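You operate a simulated robot arm through the tools that you are given. There is no shell and no other tool.

You run a simulated robot arm. Do the job below in one go: nothing can be reset, and whatever is moved stays where it is left.

Task
Put the orange gauge case back in its drawer and lock up.
Fine: shut the drawer, then turn the key to locked; clear the screen and turn the selector to count. Set down upright: orange gauge case.

The check looks at the end state, three seconds after you hand in, the way a careful person would. Anything else that was tipped, shoved, dropped, spilled or broken makes it a failure.

Robot
A 6-joint arm with a three-finger gripper, fixed in place. Base frame: the origin is at the foot of the arm, x ahead of it, y to its left, z up; the work surface is at about z = 0.676. Units: m, degrees, N and s.
Its first joint turns from -166.0 to 166.0 degrees. Payload 4.89 kg.
The tool frame sits at the grasp point between the pads (the TCP): z along the fingers, y along the line on which they close. The tips reach 0.03 m beyond it. The gripper opens to 0.164 m. The gripper's body begins 0.125 m behind the TCP.
Orientation is told as [roll, pitch, yaw] about the base's x, y, z axes, in that order, counted from this pose: with the fingers straight down and closing along the base's y, the tool's x points along the base's -x, its y along +y and its z along -z.

Tools
- The arm moves only by the tool arm_command. Its argument "increments" is a list of rows, each an object of numbers (a shift or turn left out is 0, a gripper value left out holds the last): "ax", "ay", "az": the turn, a rotation vector about the tool's x, y, z in degrees; "tx", "ty", "tz": the shift along the tool's x, y, z in m; "grip": the finger opening in m, from 0 to 0.164. In form: [{"ax": .., "ay": .., "az": .., "tx": .., "ty": .., "tz": .., "grip": ..}, ...]. A call has 1 to 20 rows; each row shifts and turns the commanded pose from where the row before left it, along the tool's axes as they then stand. Each row takes 0.2 s and may step no farther than 0.05 m and 8.6 degrees from the row before; otherwise, or with a gripper value out of range, the whole call is refused. A pose out of reach is approached as far as the arm can. The call stops where the force on the tool passes 40 N (or 10 N more than at its start, if that is more) or the arm is blocked; 0.2 s more then pass. Each finger travels about 0.108 m/s and halts on what it meets, pressing with about 33 N; the grip force reading is that of the motor and also rises with nothing between the fingers. The clock runs only during rows and for 0.2 s after the last one: add rows that do not move to give the fingers time. It gives the time, the measured TCP pose, the force on the tool (base axes), the opening and the grip force at its end, in the units of the frame above (readings bear some noise), with the torque about the TCP (base axes, N m) and any sound that the robot's microphone picked up.
- Cameras (640 x 400 px; columns grow to the right, rows downward): "scene" is fixed at [0.2185, 0.5001, 1.689]; the picture's right is [-0.92, -0.40, 0.00], its down [-0.27, 0.62, -0.74] and it looks along [0.29, -0.68, -0.68] (base axes); focal length 303 px, centre (320, 200). "wrist" rides on the gripper at [0.076, -0.002, -0.152] in the tool frame; the picture's right is [0.02, 1.00, 0.00], its down [-0.88, 0.02, -0.47] and it looks along [-0.47, 0.01, 0.88] (tool axes); focal length 247 px, centre (320, 200). There is no depth. A picture from a camera that has moved, and an enlarged one, comes with that camera's place and axes in the base frame and with its lens.
- get_image(camera): a new picture of that camera. The clock stands still meanwhile.
- move_column(by): slides the trunk up (or, below 0, down) by that many m; the arm rides with it, the base frame stays. It gives what a move gives, with no picture.
- enlarge(camera, box): a new picture of the part [left, top, right, bottom] of that camera's present view, enlarged. The clock stands still meanwhile.
- hand_in(): hands the job in; it is judged then, once.

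Nothing tells you positions but the pictures and the camera data. Unless the task says otherwise, let go and move clear before handing in.

The tools are called after "Emit:" as a command line: name --argument value ..., lists and objects as JSON in quotes. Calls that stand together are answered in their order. arm_command: Moves the arm, as the interface text tells. Its arguments: {"type":"object","properties":{"increments":{"type":"array","items":{"type":"object","properties":{"ax":{"type":"number"},"ay":{"type":"number"},"az":{"type":"number"},"tx":{"type":"number"},"ty":{"type":"number"},"tz":{"type":"number"},"grip":{"type":"number"}}}}},"required":["increments"]} The other tools are called the same way: move_column (by) slides the trunk up or down; get_image (camera) takes a picture; enlarge (camera, box) takes an enlarged picture of a part of a camera's view; hand_in () hands the job in.

At the start:

```text
time_s: 0.0
ee_pos: [0.5464, -0.1696, 1.3777]
tool_rot: [0.0, 0.0, 0.1]
ft_force: [0.9, -0.3, 0.7]
torque: [-0.01, 0.01, 0.03]
width: 0.164
gripper_force: 0.1
trunk travel left (down, up): [-0.2, 0.19]
```

scene: 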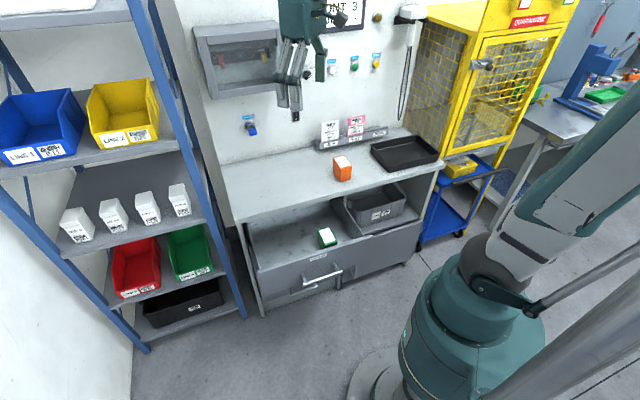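
wrist: 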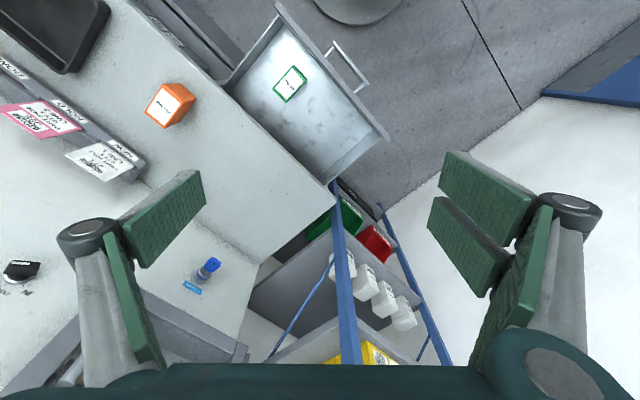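

I see a workbench with an orange case on its top, an open drawer with a green case inside, and a wall panel with a key, buttons and a selector. I'll look closer at each part before moving.

Emit:
enlarge --camera "scene" --box '[180, 0, 440, 160]'

Emit:
enlarge --camera "scene" --box '[220, 120, 450, 320]'

Emit:
enlarge --camera "wrist" --box '[120, 0, 420, 200]'

Emit:
enlarge --camera "wrist" --box '[0, 40, 240, 320]'

```text
2.46 times, centred on (310, 80) of scene
camera zoom: at [0.2185, 0.5001, 1.689], right [-0.92, -0.4, 0.0], down [-0.27, 0.62, -0.74], along [0.29, -0.68, -0.68], focal length 746 px, centre (345, 495)
```

zoom: 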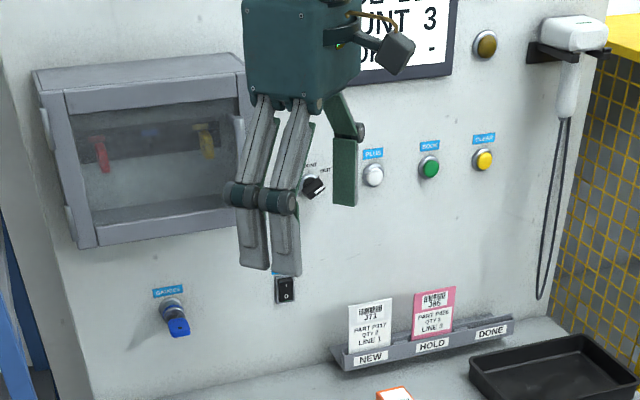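

```text
2.00 times, centred on (335, 220) of scene
camera zoom: at [0.2185, 0.5001, 1.689], right [-0.92, -0.4, 0.0], down [-0.27, 0.62, -0.74], along [0.29, -0.68, -0.68], focal length 606 px, centre (290, 160)
```

zoom: 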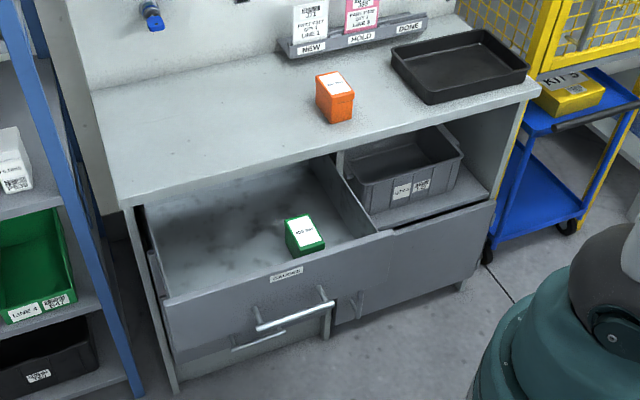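

```text
2.00 times, centred on (270, 100) of wrist
camera zoom: at [0.469, -0.1703, 1.5306], right [-0.02, 1.0, 0.0], down [0.88, 0.02, 0.47], along [0.47, 0.01, -0.88], focal length 494 px, centre (420, 400)
```

zoom: 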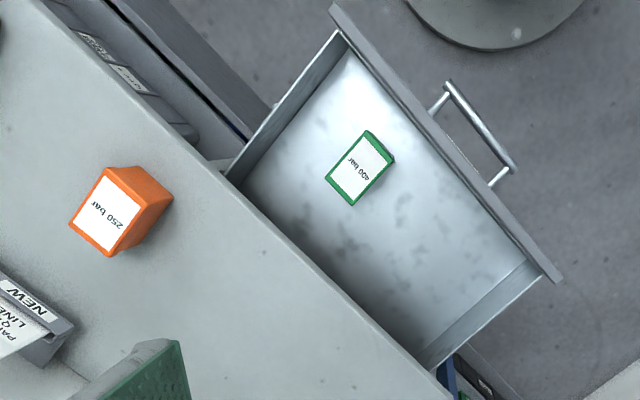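

```text
1.43 times, centred on (120, 180) of wrist
camera zoom: at [0.469, -0.1703, 1.5306], right [-0.02, 1.0, 0.0], down [0.88, 0.02, 0.47], along [0.47, 0.01, -0.88], focal length 353 px, centre (606, 229)
```

zoom: 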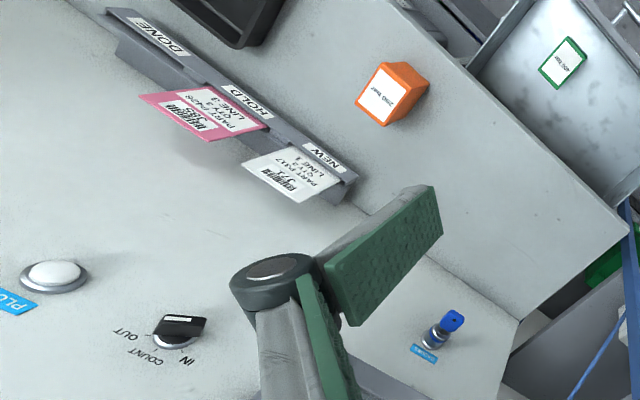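

The bench is turned about 45° to the base. The open GAUGES drawer holds the green case, its floor is near z 0.68, and the bench top is near z 0.84. The orange case sits on the bench at about (0.56, -0.54), and I'm moving above it for a closer look.

Emit:
arm_command --increments '[{"ty": -0.036, "tz": 0.02}, {"ty": -0.036, "tz": 0.02}, {"ty": -0.036, "tz": 0.02}, {"ty": -0.036, "tz": 0.02}, {"ty": -0.036, "tz": 0.02}, {"ty": -0.036, "tz": 0.02}, {"ty": -0.036, "tz": 0.02}, {"ty": -0.036, "tz": 0.02}, {"ty": -0.036, "tz": 0.02}, {"ty": -0.036, "tz": 0.02}, {"az": 7.5}, {"az": 7.5}, {"az": 7.5}, {"az": 7.5}, {"az": 7.5}, {"az": 7.5}]'

Emit:
get_image --camera "wrist"

Emit:
get_image --camera "scene"

```text
time_s: 3.4
ee_pos: [0.5452, -0.5283, 1.178]
tool_rot: [0.0, 0.0, -45.1]
ft_force: [-0.8, 0.0, 0.1]
torque: [0.01, 0.02, 0.01]
width: 0.1638
gripper_force: 0.0
trunk travel left (down, up): [-0.2, 0.19]
```

```text
taken
camera wrist: at [0.4903, -0.4755, 1.3306], right [0.69, 0.72, 0.0], down [0.64, -0.61, 0.47], along [0.34, -0.33, -0.88], focal length 247 px, centre (320, 200)
```

wrist: 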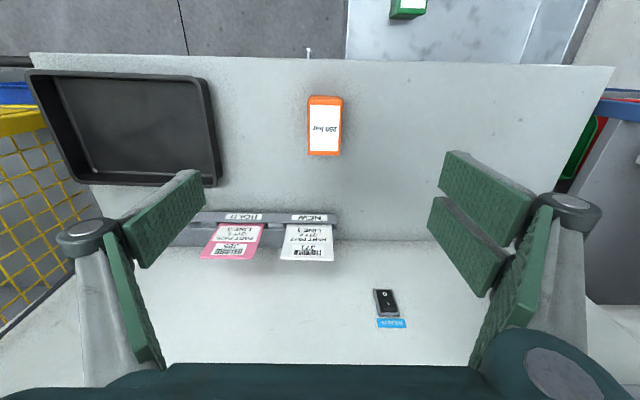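

```text
taken
```

scene: 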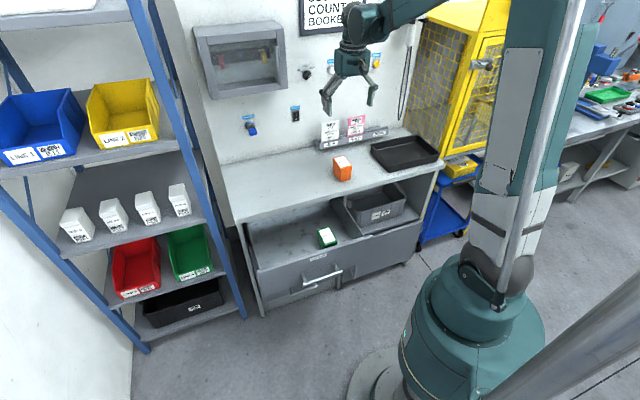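

The wrist camera is now nearly square with the bench and shows the orange case from above. I'll enlarge the views to measure the case, the switches and the drawer.

Emit:
enlarge --camera "wrist" --box '[270, 70, 390, 170]'

Emit:
enlarge --camera "scene" --box '[300, 130, 400, 200]'

Emit:
enlarge --camera "scene" --box '[190, 0, 430, 150]'

Emit:
enlarge --camera "scene" --box '[230, 200, 430, 320]'

```text
4.00 times, centred on (330, 120) of wrist
camera zoom: at [0.4903, -0.4755, 1.3306], right [0.69, 0.72, 0.0], down [0.64, -0.61, 0.47], along [0.34, -0.33, -0.88], focal length 988 px, centre (280, 520)
```

zoom: 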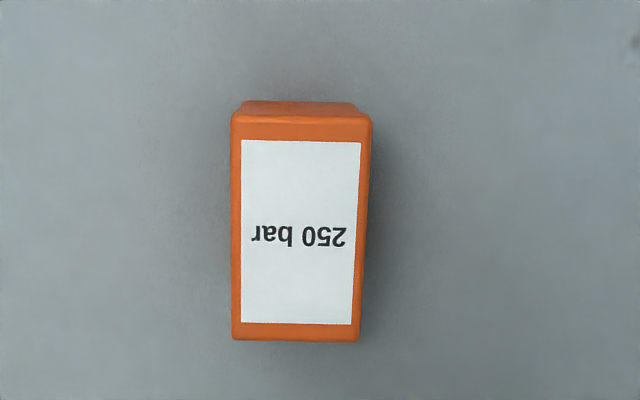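

```text
5.71 times, centred on (350, 165) of scene
camera zoom: at [0.2185, 0.5001, 1.689], right [-0.92, -0.4, 0.0], down [-0.27, 0.62, -0.74], along [0.29, -0.68, -0.68], focal length 1731 px, centre (149, 400)
```

zoom: 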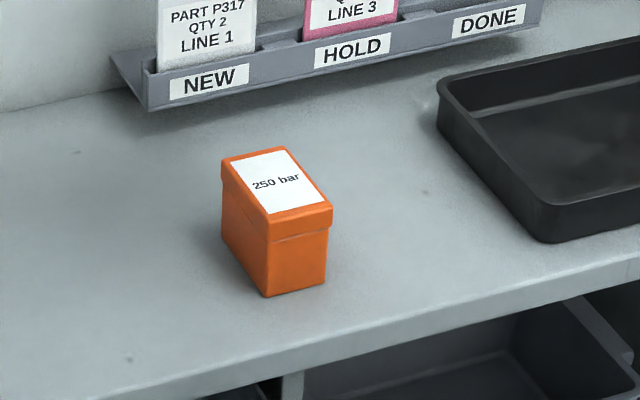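

```text
2.67 times, centred on (310, 75) of scene
camera zoom: at [0.2185, 0.5001, 1.689], right [-0.92, -0.4, 0.0], down [-0.27, 0.62, -0.74], along [0.29, -0.68, -0.68], focal length 808 px, centre (347, 533)
```

zoom: 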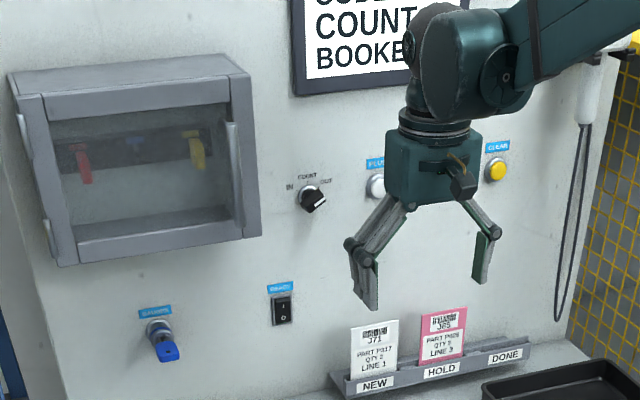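

```text
3.20 times, centred on (330, 260) of scene
camera zoom: at [0.2185, 0.5001, 1.689], right [-0.92, -0.4, 0.0], down [-0.27, 0.62, -0.74], along [0.29, -0.68, -0.68], focal length 970 px, centre (288, 8)
```

zoom: 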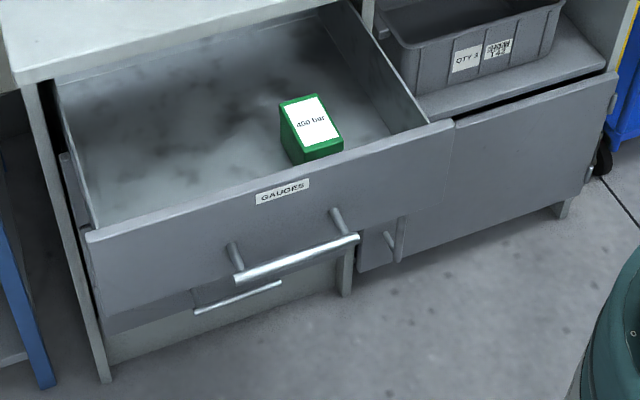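

The case measures about 0.055 × 0.09 × 0.073 m. Its long side points straight into the bench, so the fingers already close across its short side. I'm descending partway and will check the alignment there.

Emit:
arm_command --increments '[{"tx": -0.007, "ty": 0.0067, "tz": 0.03}, {"tz": 0.04}, {"tz": 0.04}, {"tz": 0.04}, {"tz": 0.03}]'

Emit:
get_image --camera "wrist"

Emit:
enlarge --camera "scene" --box '[290, 90, 410, 190]'

```text
time_s: 4.6
ee_pos: [0.5551, -0.528, 0.9976]
tool_rot: [0.0, 0.1, -45.0]
ft_force: [-0.1, 0.0, 0.4]
torque: [-0.09, -0.09, 0.01]
width: 0.164
gripper_force: 0.1
trunk travel left (down, up): [-0.2, 0.19]
```

```text
taken
camera wrist: at [0.5003, -0.4756, 1.1505], right [0.69, 0.72, 0.0], down [0.64, -0.61, 0.47], along [0.34, -0.33, -0.88], focal length 247 px, centre (320, 200)
```

wrist: 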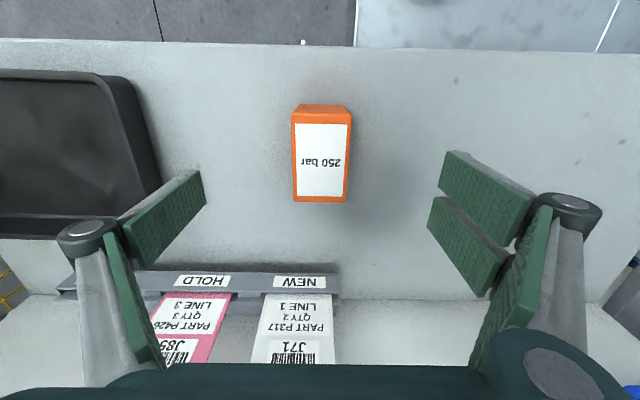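

```text
4.00 times, centred on (350, 140) of scene
camera zoom: at [0.2185, 0.5001, 1.689], right [-0.92, -0.4, 0.0], down [-0.27, 0.62, -0.74], along [0.29, -0.68, -0.68], focal length 1212 px, centre (200, 440)
```

zoom: 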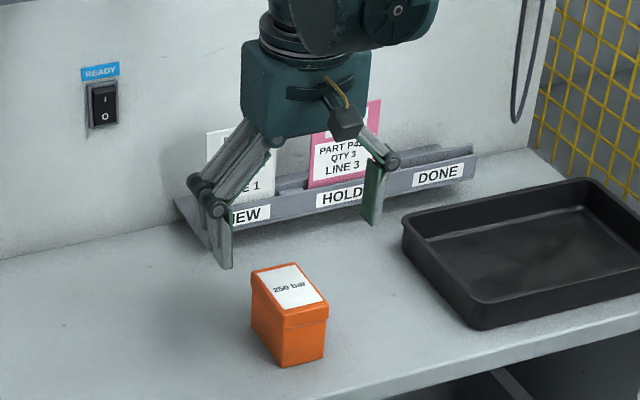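

The case is centred between the fingers and sits about 8 mm further in than the TCP. I'm correcting that, lowering so the pads straddle the lid, and checking before I close.

Emit:
arm_command --increments '[{"tx": -0.008, "tz": 0.03}, {"tz": 0.03}, {"tz": 0.03}, {"tz": 0.01}]'

Emit:
get_image --camera "wrist"

Emit:
enlarge --camera "scene" --box '[290, 110, 410, 200]'

```text
time_s: 5.6
ee_pos: [0.5599, -0.5325, 0.8971]
tool_rot: [0.0, 0.0, -45.1]
ft_force: [-0.2, 0.2, -1.0]
torque: [-0.01, 0.01, -0.02]
width: 0.1638
gripper_force: 0.1
trunk travel left (down, up): [-0.2, 0.19]
```

```text
taken
camera wrist: at [0.5045, -0.4814, 1.0501], right [0.69, 0.72, 0.0], down [0.64, -0.61, 0.47], along [0.34, -0.33, -0.88], focal length 247 px, centre (320, 200)
```

wrist: 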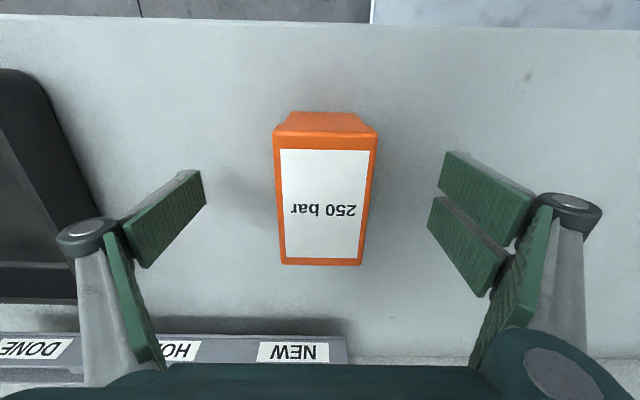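

```text
4.44 times, centred on (350, 155) of scene
camera zoom: at [0.2185, 0.5001, 1.689], right [-0.92, -0.4, 0.0], down [-0.27, 0.62, -0.74], along [0.29, -0.68, -0.68], focal length 1346 px, centre (187, 400)
```

zoom: 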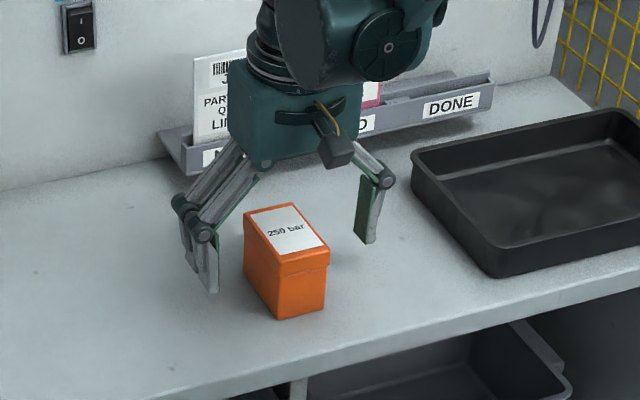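

The pads straddle the lid and the case is centred, so I'm going slightly lower and closing on it.

Emit:
arm_command --increments '[{"tz": 0.007}, {"grip": 0.04}, {"grip": 0.04}, {"grip": 0.04}, {"grip": 0.04}, {"grip": 0.04}]'

Emit:
get_image --camera "wrist"

```text
time_s: 7.0
ee_pos: [0.5602, -0.5344, 0.8893]
tool_rot: [0.0, 0.0, -45.0]
ft_force: [1.4, 0.9, 0.9]
torque: [0.05, -0.16, 0.02]
width: 0.0544
gripper_force: 32.3
trunk travel left (down, up): [-0.2, 0.19]
```

```text
taken
camera wrist: at [0.5046, -0.4814, 1.0434], right [0.69, 0.72, 0.0], down [0.64, -0.61, 0.47], along [0.34, -0.33, -0.88], focal length 247 px, centre (320, 200)
```

wrist: 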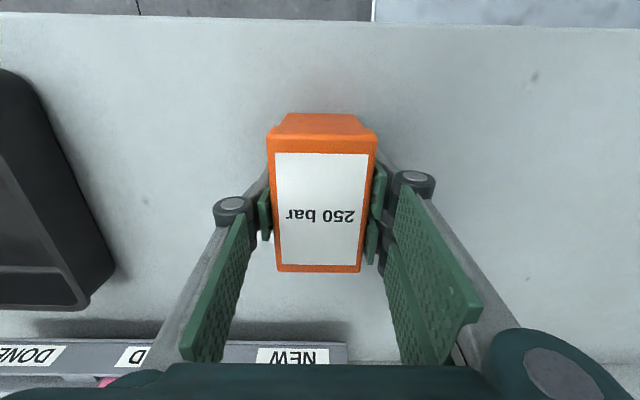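

The case is held, with the fingers stopped at 0.054 m. Next I lift it, carry it over the open drawer to the left of the green case, and look.

Emit:
arm_command --increments '[{"tz": -0.02}, {"tz": -0.03}, {"tz": -0.04}, {"tz": -0.04}, {"tx": 0.02, "ty": 0.036}, {"tx": 0.02, "ty": 0.036}, {"tx": 0.02, "ty": 0.036}, {"tx": 0.02, "ty": 0.036}, {"tx": 0.02, "ty": 0.036}, {"tx": 0.02, "ty": 0.036}, {"tx": 0.02, "ty": 0.036}, {"tx": 0.02, "ty": 0.036}, {"tx": 0.024, "ty": 0.044}]'

Emit:
get_image --camera "wrist"

Emit:
get_image --camera "scene"

```text
refused: row 13 steps farther than a row can; nothing moved
```

```text
taken
camera wrist: at [0.5046, -0.4814, 1.0434], right [0.69, 0.72, 0.0], down [0.64, -0.61, 0.47], along [0.34, -0.33, -0.88], focal length 247 px, centre (320, 200)
```

wrist: 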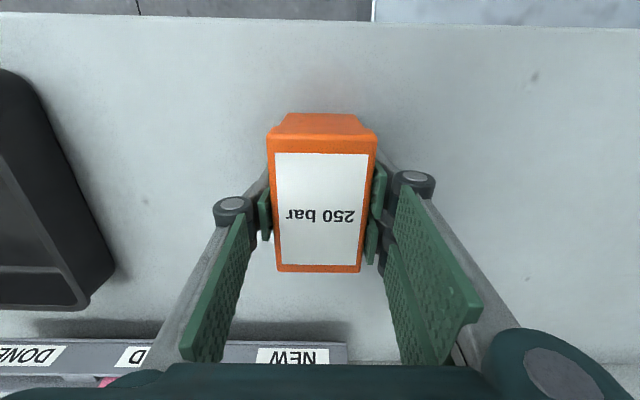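

```text
taken
```

scene: 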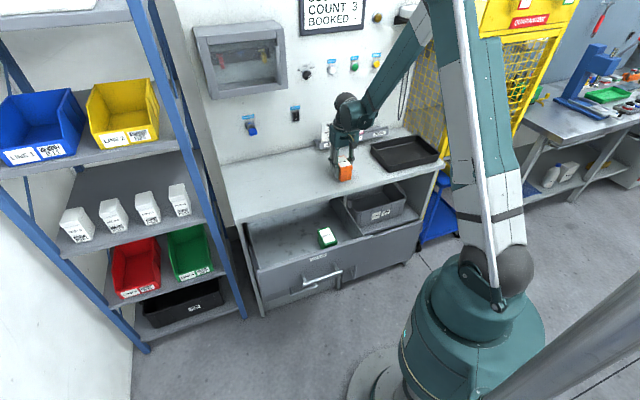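

The last row was a hair too long, so the call was refused and nothing moved. I'm resending the same lift and carry in shorter steps.

Emit:
arm_command --increments '[{"tz": -0.02}, {"tz": -0.03}, {"tz": -0.04}, {"tz": -0.04}, {"tx": 0.02, "ty": 0.036}, {"tx": 0.02, "ty": 0.036}, {"tx": 0.02, "ty": 0.036}, {"tx": 0.02, "ty": 0.036}, {"tx": 0.02, "ty": 0.036}, {"tx": 0.02, "ty": 0.036}, {"tx": 0.02, "ty": 0.036}, {"tx": 0.02, "ty": 0.036}, {"tx": 0.012, "ty": 0.022}, {"tx": 0.012, "ty": 0.022}]'

Emit:
get_image --camera "wrist"

Emit:
get_image --camera "scene"

```text
time_s: 10.0
ee_pos: [0.666, -0.168, 1.0208]
tool_rot: [0.1, 0.1, -45.0]
ft_force: [0.5, -0.1, 0.5]
torque: [0.08, -0.02, 0.01]
width: 0.0399
gripper_force: 0.1
trunk travel left (down, up): [-0.2, 0.19]
```

```text
taken
camera wrist: at [0.6097, -0.1164, 1.1733], right [0.69, 0.72, 0.0], down [0.64, -0.61, 0.47], along [0.34, -0.33, -0.88], focal length 247 px, centre (320, 200)
```

wrist: 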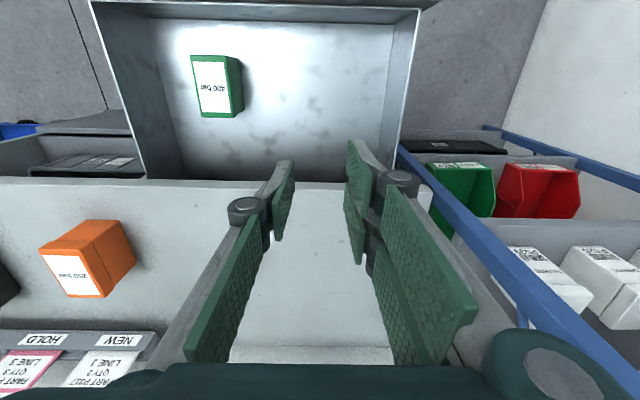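

```text
taken
```

scene: 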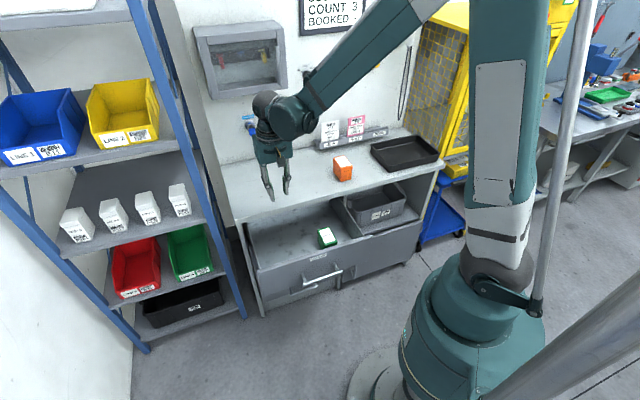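

The case slipped out on lifting and is still standing on the bench, and the gripper has come away empty. I'll look closely at how it stands before I try again.

Emit:
enlarge --camera "scene" --box '[300, 130, 400, 200]'

Emit:
enlarge --camera "wrist" --box '[0, 180, 200, 320]'

Emit:
enlarge --camera "wrist" --box '[80, 0, 460, 200]'

Emit:
enlarge --camera "scene" --box '[200, 0, 440, 150]'

```text
5.71 times, centred on (350, 165) of scene
camera zoom: at [0.2185, 0.5001, 1.689], right [-0.92, -0.4, 0.0], down [-0.27, 0.62, -0.74], along [0.29, -0.68, -0.68], focal length 1731 px, centre (149, 400)
```

zoom: 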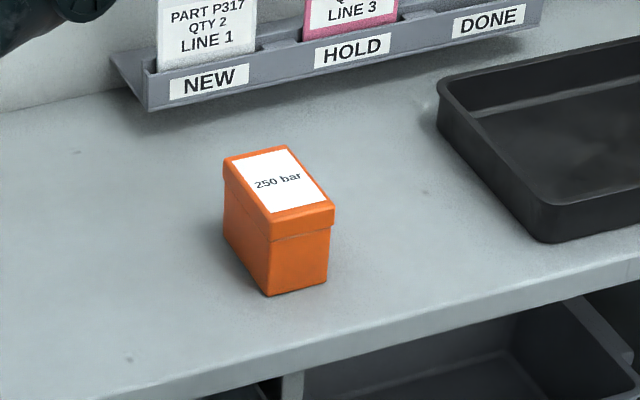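

```text
2.86 times, centred on (100, 250) of wrist
camera zoom: at [0.6097, -0.1164, 1.1733], right [0.69, 0.72, 0.0], down [0.64, -0.61, 0.47], along [0.34, -0.33, -0.88], focal length 706 px, centre (949, 57)
```

zoom: 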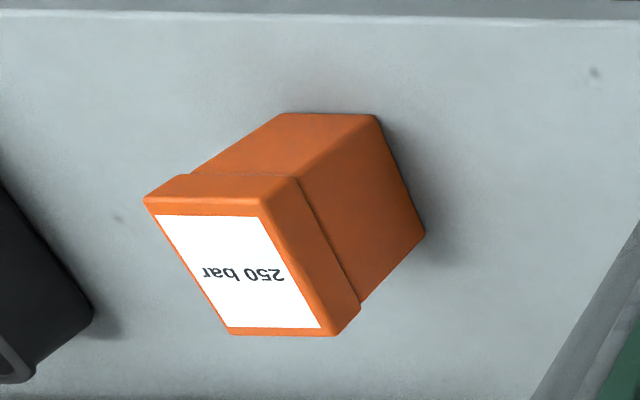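

```text
1.68 times, centred on (270, 100) of wrist
camera zoom: at [0.6097, -0.1164, 1.1733], right [0.69, 0.72, 0.0], down [0.64, -0.61, 0.47], along [0.34, -0.33, -0.88], focal length 416 px, centre (404, 368)
```

zoom: 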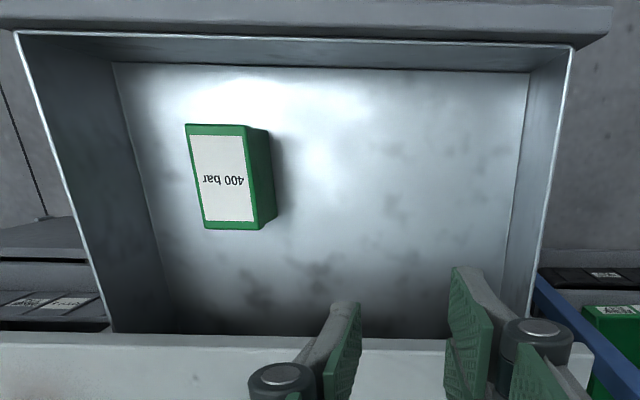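

```text
2.67 times, centred on (320, 75) of scene
camera zoom: at [0.2185, 0.5001, 1.689], right [-0.92, -0.4, 0.0], down [-0.27, 0.62, -0.74], along [0.29, -0.68, -0.68], focal length 808 px, centre (320, 533)
```

zoom: 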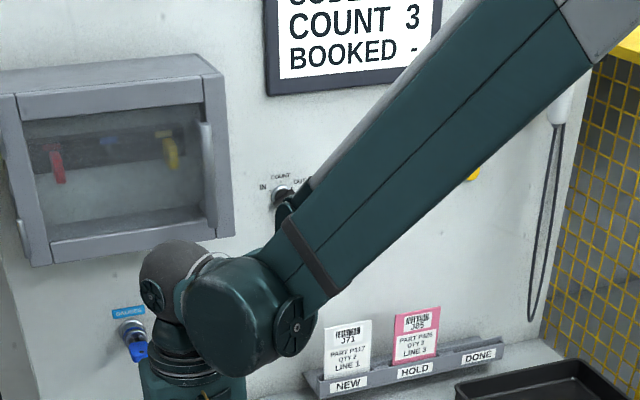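

The case stands upright about 2 mm from where it was, so the pads simply slid off the lid. I'm reopening, going back above it, and re-gripping with the pads centred on the lid, then a small slow test lift.

Emit:
arm_command --increments '[{"tx": -0.02027, "ty": -0.03708, "grip": 0.12}, {"tx": -0.02027, "ty": -0.03708}, {"tx": -0.02027, "ty": -0.03708}, {"tx": -0.02027, "ty": -0.03708}, {"tx": -0.02027, "ty": -0.03708}, {"tx": -0.02027, "ty": -0.03708}, {"tx": -0.02027, "ty": -0.03708}, {"tx": -0.02027, "ty": -0.03708}, {"tx": -0.02027, "ty": -0.03708}, {"tz": 0.03}, {"tz": 0.03}]'

Emit:
get_image --camera "wrist"

```text
time_s: 12.4
ee_pos: [0.5589, -0.5346, 0.9614]
tool_rot: [0.0, 0.0, -45.0]
ft_force: [-0.7, 0.8, -0.8]
torque: [-0.07, -0.17, -0.02]
width: 0.1199
gripper_force: 0.0
trunk travel left (down, up): [-0.2, 0.19]
```

```text
taken
camera wrist: at [0.5026, -0.4823, 1.1138], right [0.69, 0.72, 0.0], down [0.64, -0.61, 0.47], along [0.34, -0.33, -0.88], focal length 247 px, centre (320, 200)
```

wrist: 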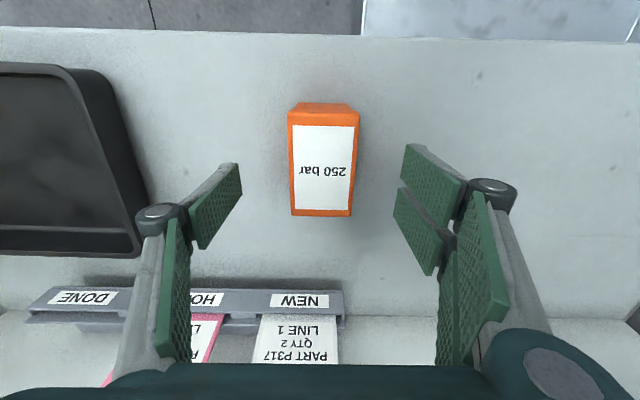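

The case is centred again. I'm lowering so the pad centre is at lid height, closing fully, then lifting about 1 cm slowly and reading the force.

Emit:
arm_command --increments '[{"tx": -0.002, "tz": 0.025}, {"tz": 0.025}, {"tz": 0.003}, {"grip": 0.0}, {"grip": 0.0}, {"grip": 0.0}, {"grip": 0.0}, {"grip": 0.0}, {"grip": 0.0}]'

Emit:
arm_command --increments '[{"tz": -0.003}, {"tz": -0.003}, {"tz": -0.004}, {"tz": 0.0}]'

Emit:
get_image --camera "wrist"

Emit:
enlarge --camera "scene" --box '[300, 130, 400, 200]'

```text
time_s: 14.4
ee_pos: [0.5609, -0.5355, 0.9069]
tool_rot: [-0.1, 0.1, -45.0]
ft_force: [-0.7, 0.0, -0.2]
torque: [-0.02, 0.01, 0.0]
width: 0.0546
gripper_force: 33.1
trunk travel left (down, up): [-0.2, 0.19]
```

```text
time_s: 15.4
ee_pos: [0.5613, -0.5361, 0.9179]
tool_rot: [-0.1, 0.1, -45.0]
ft_force: [-0.5, -0.1, -1.9]
torque: [-0.02, -0.01, -0.02]
width: 0.0544
gripper_force: 33.3
trunk travel left (down, up): [-0.2, 0.19]
```

```text
taken
camera wrist: at [0.5051, -0.4836, 1.0705], right [0.69, 0.72, 0.0], down [0.64, -0.61, 0.47], along [0.34, -0.33, -0.88], focal length 247 px, centre (320, 200)
```

wrist: 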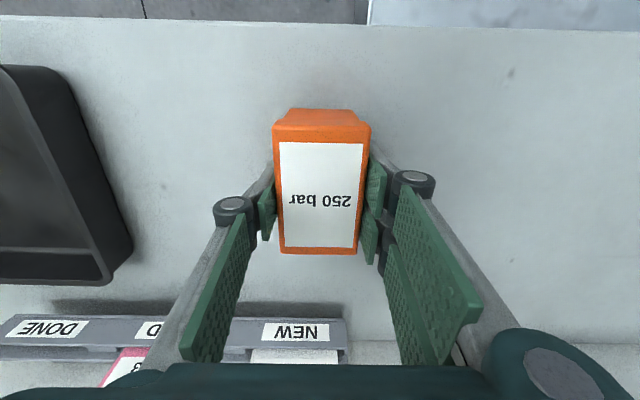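

```text
5.71 times, centred on (350, 165) of scene
camera zoom: at [0.2185, 0.5001, 1.689], right [-0.92, -0.4, 0.0], down [-0.27, 0.62, -0.74], along [0.29, -0.68, -0.68], focal length 1731 px, centre (149, 400)
```

zoom: 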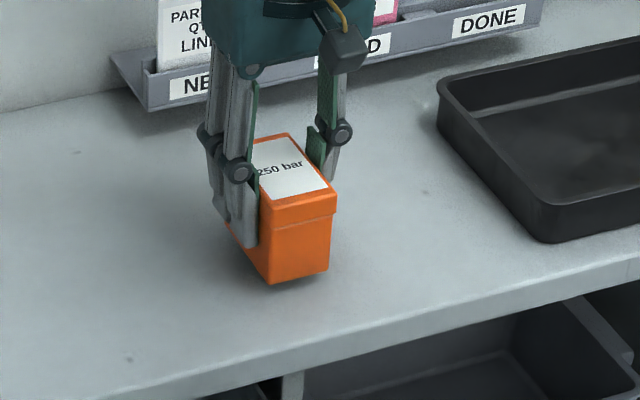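

The case is now off the bench and held, with a readable small weight. I'm lifting gently in small steps and checking that it stays.

Emit:
arm_command --increments '[{"tz": -0.006}, {"tz": -0.01}, {"tz": -0.012}, {"tz": -0.012}, {"tz": -0.012}, {"tz": -0.012}, {"tz": -0.012}, {"tz": -0.01}, {"tz": -0.006}, {"tz": 0.0}]'

Emit:
get_image --camera "wrist"

```text
time_s: 17.6
ee_pos: [0.5606, -0.5366, 1.0101]
tool_rot: [0.0, 0.0, -45.1]
ft_force: [-0.7, 0.0, -1.9]
torque: [-0.04, 0.0, 0.03]
width: 0.0544
gripper_force: 33.2
trunk travel left (down, up): [-0.2, 0.19]
```

```text
taken
camera wrist: at [0.5048, -0.4835, 1.1628], right [0.69, 0.72, 0.0], down [0.64, -0.61, 0.47], along [0.34, -0.33, -0.88], focal length 247 px, centre (320, 200)
```

wrist: 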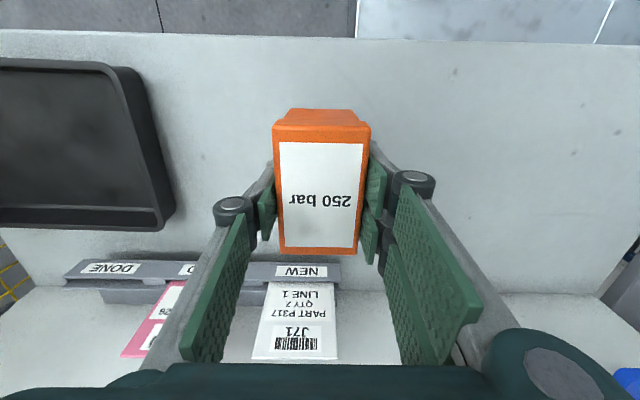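

The hold is steady, so I'm carrying the case slowly over the drawer.

Emit:
arm_command --increments '[{"tx": 0.005, "ty": 0.0086}, {"tx": 0.01, "ty": 0.0172}, {"tx": 0.013, "ty": 0.0224}, {"tx": 0.014, "ty": 0.02414}, {"tx": 0.014, "ty": 0.02414}, {"tx": 0.014, "ty": 0.02414}, {"tx": 0.014, "ty": 0.02414}, {"tx": 0.014, "ty": 0.02414}, {"tx": 0.014, "ty": 0.02414}, {"tx": 0.014, "ty": 0.02414}, {"tx": 0.014, "ty": 0.02414}, {"tx": 0.014, "ty": 0.02414}, {"tx": 0.014, "ty": 0.02414}, {"tx": 0.013, "ty": 0.0224}, {"tx": 0.01, "ty": 0.0172}, {"tx": 0.005, "ty": 0.0086}, {}]'

Emit:
get_image --camera "wrist"

Emit:
get_image --camera "scene"

```text
time_s: 21.2
ee_pos: [0.6601, -0.158, 1.009]
tool_rot: [-0.1, 0.0, -45.0]
ft_force: [-0.4, 0.3, -2.6]
torque: [-0.02, 0.0, -0.01]
width: 0.0543
gripper_force: 33.4
trunk travel left (down, up): [-0.2, 0.19]
```

```text
taken
camera wrist: at [0.6051, -0.106, 1.1627], right [0.69, 0.72, 0.0], down [0.64, -0.61, 0.47], along [0.34, -0.33, -0.88], focal length 247 px, centre (320, 200)
```

wrist: 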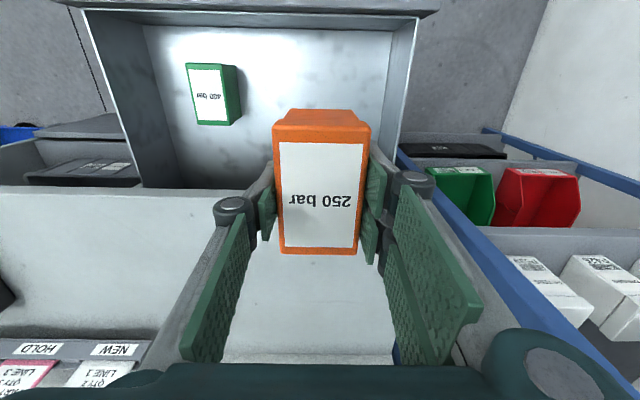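

```text
taken
```

scene: 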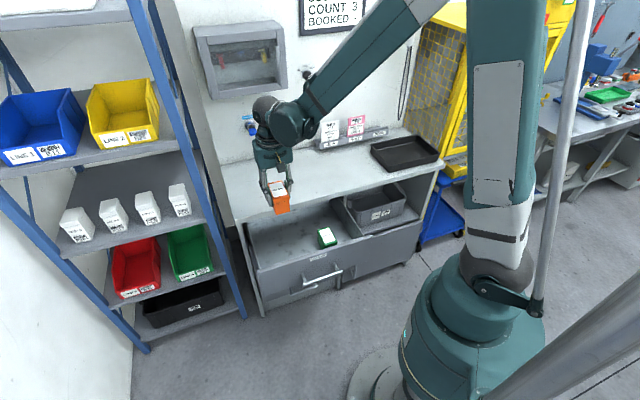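

The case is over the empty left part of the drawer, clear of the bench edge, the walls and the green case. I'm lowering it to just above the drawer floor.

Emit:
arm_command --increments '[{"tz": 0.01}, {"tz": 0.02}, {"tz": 0.02}, {"tz": 0.02}, {"tz": 0.02}, {"tz": 0.02}, {"tz": 0.02}, {"tz": 0.02}, {"tz": 0.02}, {"tz": 0.02}, {"tz": 0.02}, {"tz": 0.02}, {"tz": 0.012}, {}]'

Emit:
get_image --camera "wrist"

Emit:
enlarge --camera "scene" --box '[210, 100, 410, 280]'

```text
time_s: 24.2
ee_pos: [0.6604, -0.1587, 0.7691]
tool_rot: [0.0, -0.1, -45.1]
ft_force: [0.1, 1.0, -2.0]
torque: [-0.01, 0.0, -0.01]
width: 0.0545
gripper_force: 33.1
trunk travel left (down, up): [-0.2, 0.19]
```

```text
taken
camera wrist: at [0.6053, -0.1061, 0.921], right [0.69, 0.72, 0.0], down [0.64, -0.61, 0.47], along [0.34, -0.33, -0.88], focal length 247 px, centre (320, 200)
```

wrist: 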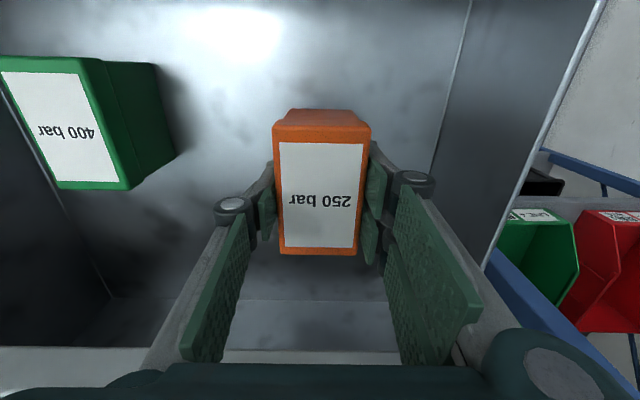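

```text
2.22 times, centred on (310, 190) of scene
camera zoom: at [0.2185, 0.5001, 1.689], right [-0.92, -0.4, 0.0], down [-0.27, 0.62, -0.74], along [0.29, -0.68, -0.68], focal length 673 px, centre (342, 222)
```

zoom: 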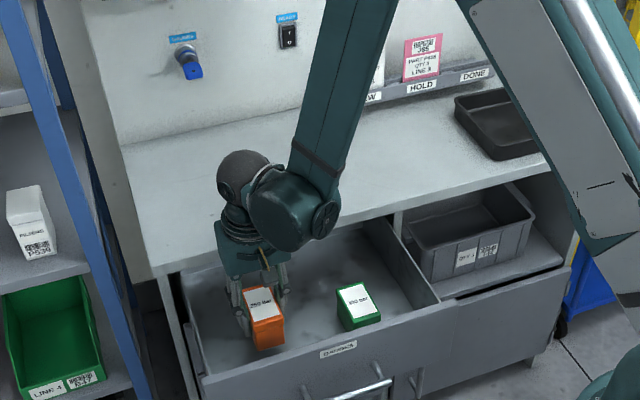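

About 3 cm remain to the drawer floor. I'm easing down and watching the vertical force.

Emit:
arm_command --increments '[{"tz": 0.008}, {"tz": 0.008}, {"tz": 0.006}, {"tz": 0.003}, {}]'

Emit:
arm_command --increments '[{"tz": 0.002}, {"tz": 0.002}, {}]'

```text
time_s: 25.4
ee_pos: [0.6604, -0.1593, 0.7431]
tool_rot: [0.0, 0.0, -45.0]
ft_force: [-0.6, -0.2, -2.1]
torque: [0.02, 0.01, 0.03]
width: 0.0545
gripper_force: 33.3
trunk travel left (down, up): [-0.2, 0.19]
```

```text
time_s: 26.2
ee_pos: [0.6604, -0.1583, 0.739]
tool_rot: [0.0, 0.0, -45.0]
ft_force: [-0.1, 0.4, -1.7]
torque: [-0.02, -0.01, -0.01]
width: 0.0546
gripper_force: 33.4
trunk travel left (down, up): [-0.2, 0.19]
```

Emit:
arm_command --increments '[{"tz": 0.0015}, {"tz": 0.0015}, {}]'

Emit:
enlarge --camera "scene" --box '[260, 200, 360, 280]'

```text
time_s: 27.0
ee_pos: [0.6607, -0.1584, 0.7355]
tool_rot: [-0.1, 0.2, -44.9]
ft_force: [0.4, -0.3, -2.3]
torque: [-0.01, 0.0, 0.01]
width: 0.0546
gripper_force: 32.5
trunk travel left (down, up): [-0.2, 0.19]
```

```text
5.00 times, centred on (310, 240) of scene
camera zoom: at [0.2185, 0.5001, 1.689], right [-0.92, -0.4, 0.0], down [-0.27, 0.62, -0.74], along [0.29, -0.68, -0.68], focal length 1515 px, centre (370, 0)
```

zoom: 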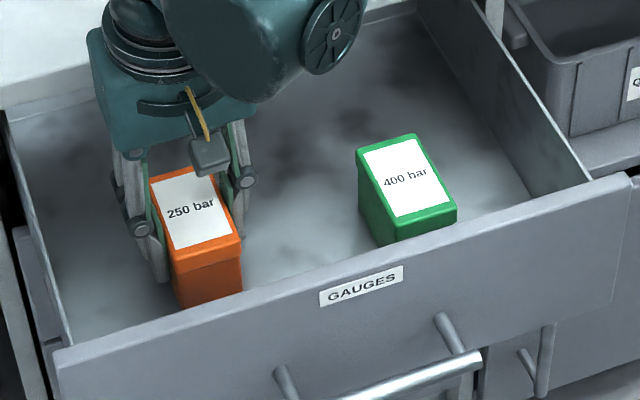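

There is no contact yet, so I continue down in tiny steps.

Emit:
arm_command --increments '[{"tz": 0.0015}, {"tz": 0.0015}, {}]'

Emit:
arm_command --increments '[{"tz": 0.0015}, {"tz": 0.0015}, {}]'

```text
time_s: 27.8
ee_pos: [0.6613, -0.1598, 0.7358]
tool_rot: [-0.1, 0.0, -45.0]
ft_force: [0.5, 0.3, -3.0]
torque: [-0.03, 0.01, -0.02]
width: 0.0546
gripper_force: 32.9
out of reach, approached as far as the arm can: row 2
trunk travel left (down, up): [-0.2, 0.19]
```

```text
time_s: 28.6
ee_pos: [0.6625, -0.1591, 0.7342]
tool_rot: [-0.1, 0.1, -45.0]
ft_force: [-0.9, -0.3, -1.9]
torque: [0.01, -0.06, 0.02]
width: 0.0545
gripper_force: 32.5
trunk travel left (down, up): [-0.2, 0.19]
```

The arm is at its inner reach limit here. I'm raising a touch, shifting about 15 mm outward toward the bench side (still clear of the edge), and continuing down.

Emit:
arm_command --increments '[{"tz": -0.003}, {"tx": -0.005, "ty": 0.002}, {"tx": -0.005, "ty": 0.002}, {"tx": -0.005, "ty": 0.002}, {}]'

Emit:
arm_command --increments '[{"tz": 0.002}, {"tz": 0.002}, {}]'

```text
time_s: 29.8
ee_pos: [0.6768, -0.1657, 0.7347]
tool_rot: [0.0, 0.0, -45.0]
ft_force: [0.0, 0.8, -2.8]
torque: [0.02, -0.01, 0.02]
width: 0.0545
gripper_force: 32.8
trunk travel left (down, up): [-0.2, 0.19]
```

```text
time_s: 30.6
ee_pos: [0.6759, -0.1639, 0.7329]
tool_rot: [0.0, 0.0, -45.0]
ft_force: [4.8, 3.4, 27.7]
torque: [0.16, -0.13, -0.05]
width: 0.0544
gripper_force: 32.8
trunk travel left (down, up): [-0.2, 0.19]
```

The case has touched the drawer floor (27 N up), so I'm relieving the pressure and releasing.

Emit:
arm_command --increments '[{"tz": -0.0015}, {"grip": 0.07}, {"grip": 0.09}, {"grip": 0.1}, {"grip": 0.1}]'

Emit:
get_image --camera "wrist"

Emit:
enlarge --camera "scene" --box '[260, 200, 360, 280]'

```text
time_s: 31.8
ee_pos: [0.6759, -0.1657, 0.7336]
tool_rot: [0.1, 0.1, -45.1]
ft_force: [0.4, 0.7, -0.7]
torque: [0.02, 0.02, 0.04]
width: 0.0999
gripper_force: 0.1
trunk travel left (down, up): [-0.2, 0.19]
```

```text
taken
camera wrist: at [0.621, -0.1129, 0.8861], right [0.69, 0.72, 0.0], down [0.64, -0.61, 0.47], along [0.34, -0.33, -0.88], focal length 247 px, centre (320, 200)
```

wrist: 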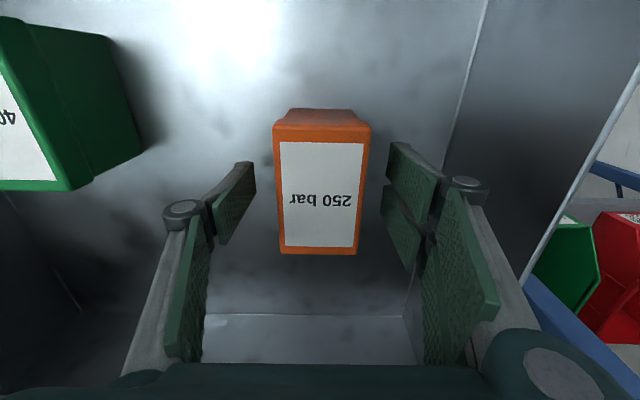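

```text
5.00 times, centred on (310, 240) of scene
camera zoom: at [0.2185, 0.5001, 1.689], right [-0.92, -0.4, 0.0], down [-0.27, 0.62, -0.74], along [0.29, -0.68, -0.68], focal length 1515 px, centre (370, 0)
```

zoom: 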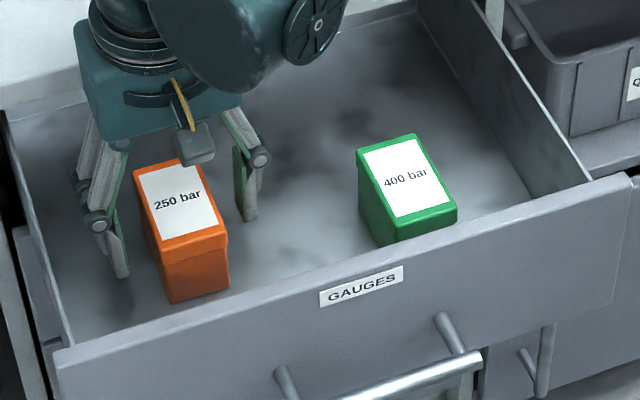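

The orange case stands upright on the drawer floor, free of the fingers. I'm lifting straight out, closing the fingers and looking over the drawer front to plan the push.

Emit:
arm_command --increments '[{"tz": -0.01}, {"tz": -0.03}, {"tz": -0.04}, {"tz": -0.04}, {"tz": -0.04}, {"tz": -0.04}, {"tz": -0.04, "grip": 0.0}, {}, {}]'

Emit:
get_image --camera "wrist"

Emit:
enlarge --camera "scene" --box '[230, 180, 390, 280]'

```text
time_s: 33.8
ee_pos: [0.6774, -0.1648, 0.9735]
tool_rot: [-0.1, -0.1, -45.1]
ft_force: [-0.2, 0.2, 0.0]
torque: [-0.01, -0.06, -0.01]
width: 0.0002
gripper_force: 32.9
trunk travel left (down, up): [-0.2, 0.19]
```

```text
taken
camera wrist: at [0.6211, -0.1126, 1.126], right [0.69, 0.72, 0.0], down [0.64, -0.61, 0.47], along [0.34, -0.33, -0.88], focal length 247 px, centre (320, 200)
```

wrist: 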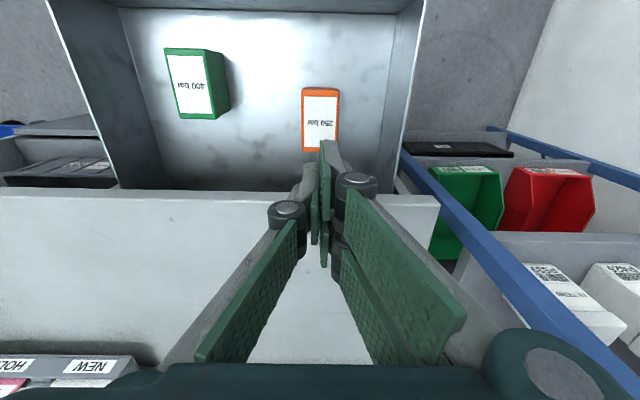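

```text
4.00 times, centred on (310, 230) of scene
camera zoom: at [0.2185, 0.5001, 1.689], right [-0.92, -0.4, 0.0], down [-0.27, 0.62, -0.74], along [0.29, -0.68, -0.68], focal length 1212 px, centre (360, 80)
```

zoom: 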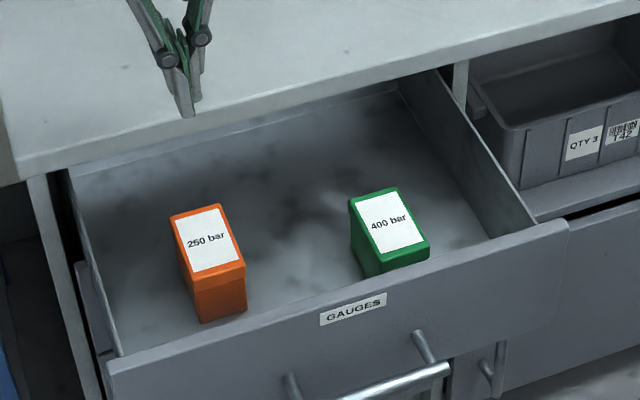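

Both cases stand properly in the drawer. I'm tilting the closed fingers back toward the robot and bringing them over the left part of the drawer front, to push it from outside.

Emit:
arm_command --increments '[{"ay": 7}, {"ay": 7}, {"ay": 7}, {"ay": 7}, {"ay": 7}, {"tx": 0.02874, "ty": 0.01125, "tz": 0.02012}, {"tx": 0.02874, "ty": 0.01125, "tz": 0.02012}, {"tx": 0.02874, "ty": 0.01125, "tz": 0.02012}, {"tx": 0.02874, "ty": 0.01125, "tz": 0.02012}, {"tx": 0.02874, "ty": 0.01125, "tz": 0.02012}, {"tx": 0.02874, "ty": 0.01125, "tz": 0.02012}, {}]'

Emit:
get_image --camera "wrist"

Emit:
get_image --camera "scene"

```text
time_s: 36.4
ee_pos: [0.576, 0.0309, 0.9468]
tool_rot: [0.0, 27.9, -44.9]
ft_force: [0.1, -0.5, 0.6]
torque: [-0.02, -0.04, -0.01]
width: 0.0001
gripper_force: 33.3
out of reach, approached as far as the arm can: row 5
trunk travel left (down, up): [-0.2, 0.19]
```

```text
taken
camera wrist: at [0.5776, 0.0251, 1.1185], right [0.69, 0.72, 0.01], down [0.72, -0.69, 0.0], along [0.01, 0.0, -1.0], focal length 247 px, centre (320, 200)
```

wrist: 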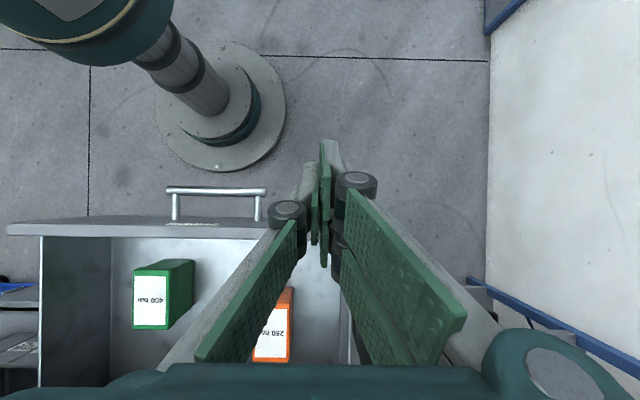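

```text
taken
```

scene: 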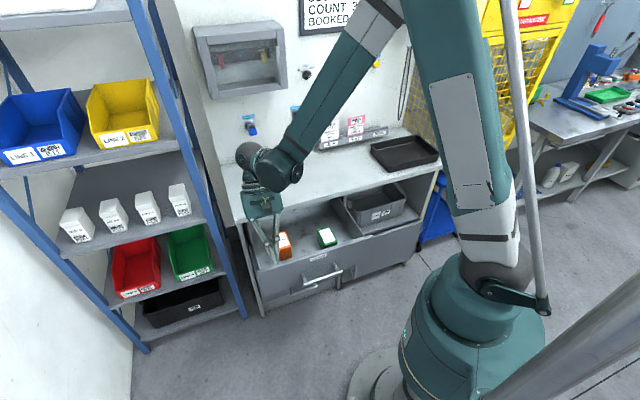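

The tool is tilted 28° with the closed fingertips just outside the left part of the drawer front, still above it. Lowering the trunk keeps this arm posture, so I'll step back 1 cm and lower that way.

Emit:
arm_command --increments '[{"tx": 0.0088, "tz": 0.0047}, {}]'

Emit:
move_column --by -0.09

Emit:
get_image --camera "wrist"

Emit:
enlarge --camera "scene" --box '[210, 140, 370, 300]'

```text
time_s: 37.0
ee_pos: [0.5706, 0.038, 0.9483]
tool_rot: [0.1, 27.9, -45.0]
ft_force: [-1.7, 0.9, -1.0]
torque: [0.0, 0.04, -0.03]
width: 0.0
gripper_force: 33.5
trunk travel left (down, up): [-0.2, 0.19]
```

```text
time_s: 38.2
ee_pos: [0.5684, 0.0368, 0.8577]
tool_rot: [0.1, 28.0, -44.9]
ft_force: [-0.2, 0.6, 0.0]
torque: [0.0, 0.02, -0.03]
width: 0.0
gripper_force: 32.9
trunk travel left (down, up): [-0.11, 0.28]
```

```text
taken
camera wrist: at [0.5709, 0.0317, 1.0284], right [0.69, 0.72, 0.01], down [0.72, -0.69, 0.0], along [0.01, 0.0, -1.0], focal length 247 px, centre (320, 200)
```

wrist: 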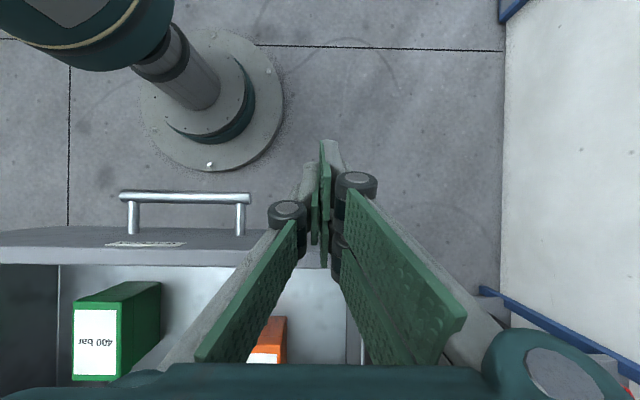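

```text
2.50 times, centred on (290, 220) of scene
camera zoom: at [0.2185, 0.5001, 1.689], right [-0.92, -0.4, 0.0], down [-0.27, 0.62, -0.74], along [0.29, -0.68, -0.68], focal length 757 px, centre (395, 150)
```

zoom: 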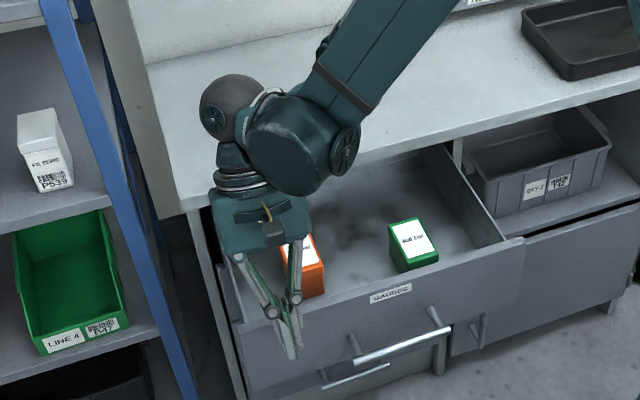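

The fingertips are about 3 cm outside the drawer front and a little above its top edge. I'm lowering the trunk a bit more so they overlap the front.

Emit:
move_column --by -0.06

Emit:
enlarge --camera "scene" --box '[210, 180, 350, 300]'

Emit:
get_image --camera "wrist"

```text
time_s: 39.2
ee_pos: [0.5696, 0.0358, 0.7972]
tool_rot: [0.0, 28.0, -45.0]
ft_force: [0.4, -0.6, 0.4]
torque: [0.03, -0.01, 0.01]
width: 0.0
gripper_force: 33.0
trunk travel left (down, up): [-0.05, 0.34]
```

```text
3.33 times, centred on (280, 240) of scene
camera zoom: at [0.2185, 0.5001, 1.689], right [-0.92, -0.4, 0.0], down [-0.27, 0.62, -0.74], along [0.29, -0.68, -0.68], focal length 1010 px, centre (453, 67)
```

zoom: 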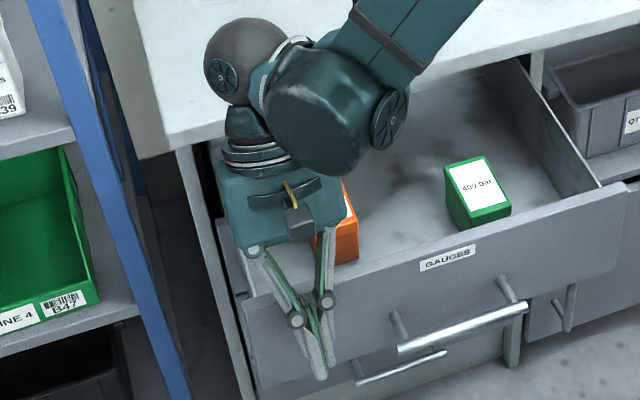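

```text
taken
camera wrist: at [0.5709, 0.0318, 0.9683], right [0.69, 0.72, 0.01], down [0.72, -0.69, 0.0], along [0.01, 0.0, -1.0], focal length 247 px, centre (320, 200)
```

wrist: 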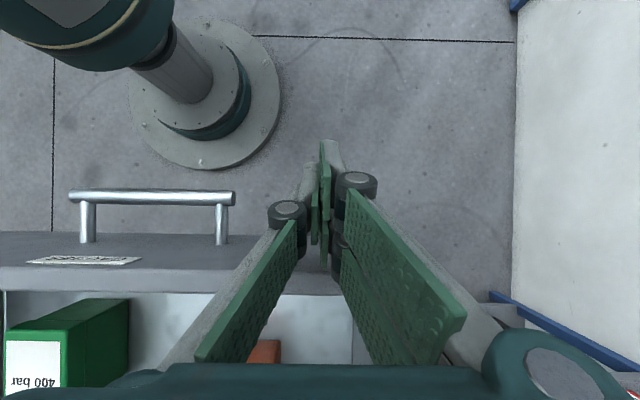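

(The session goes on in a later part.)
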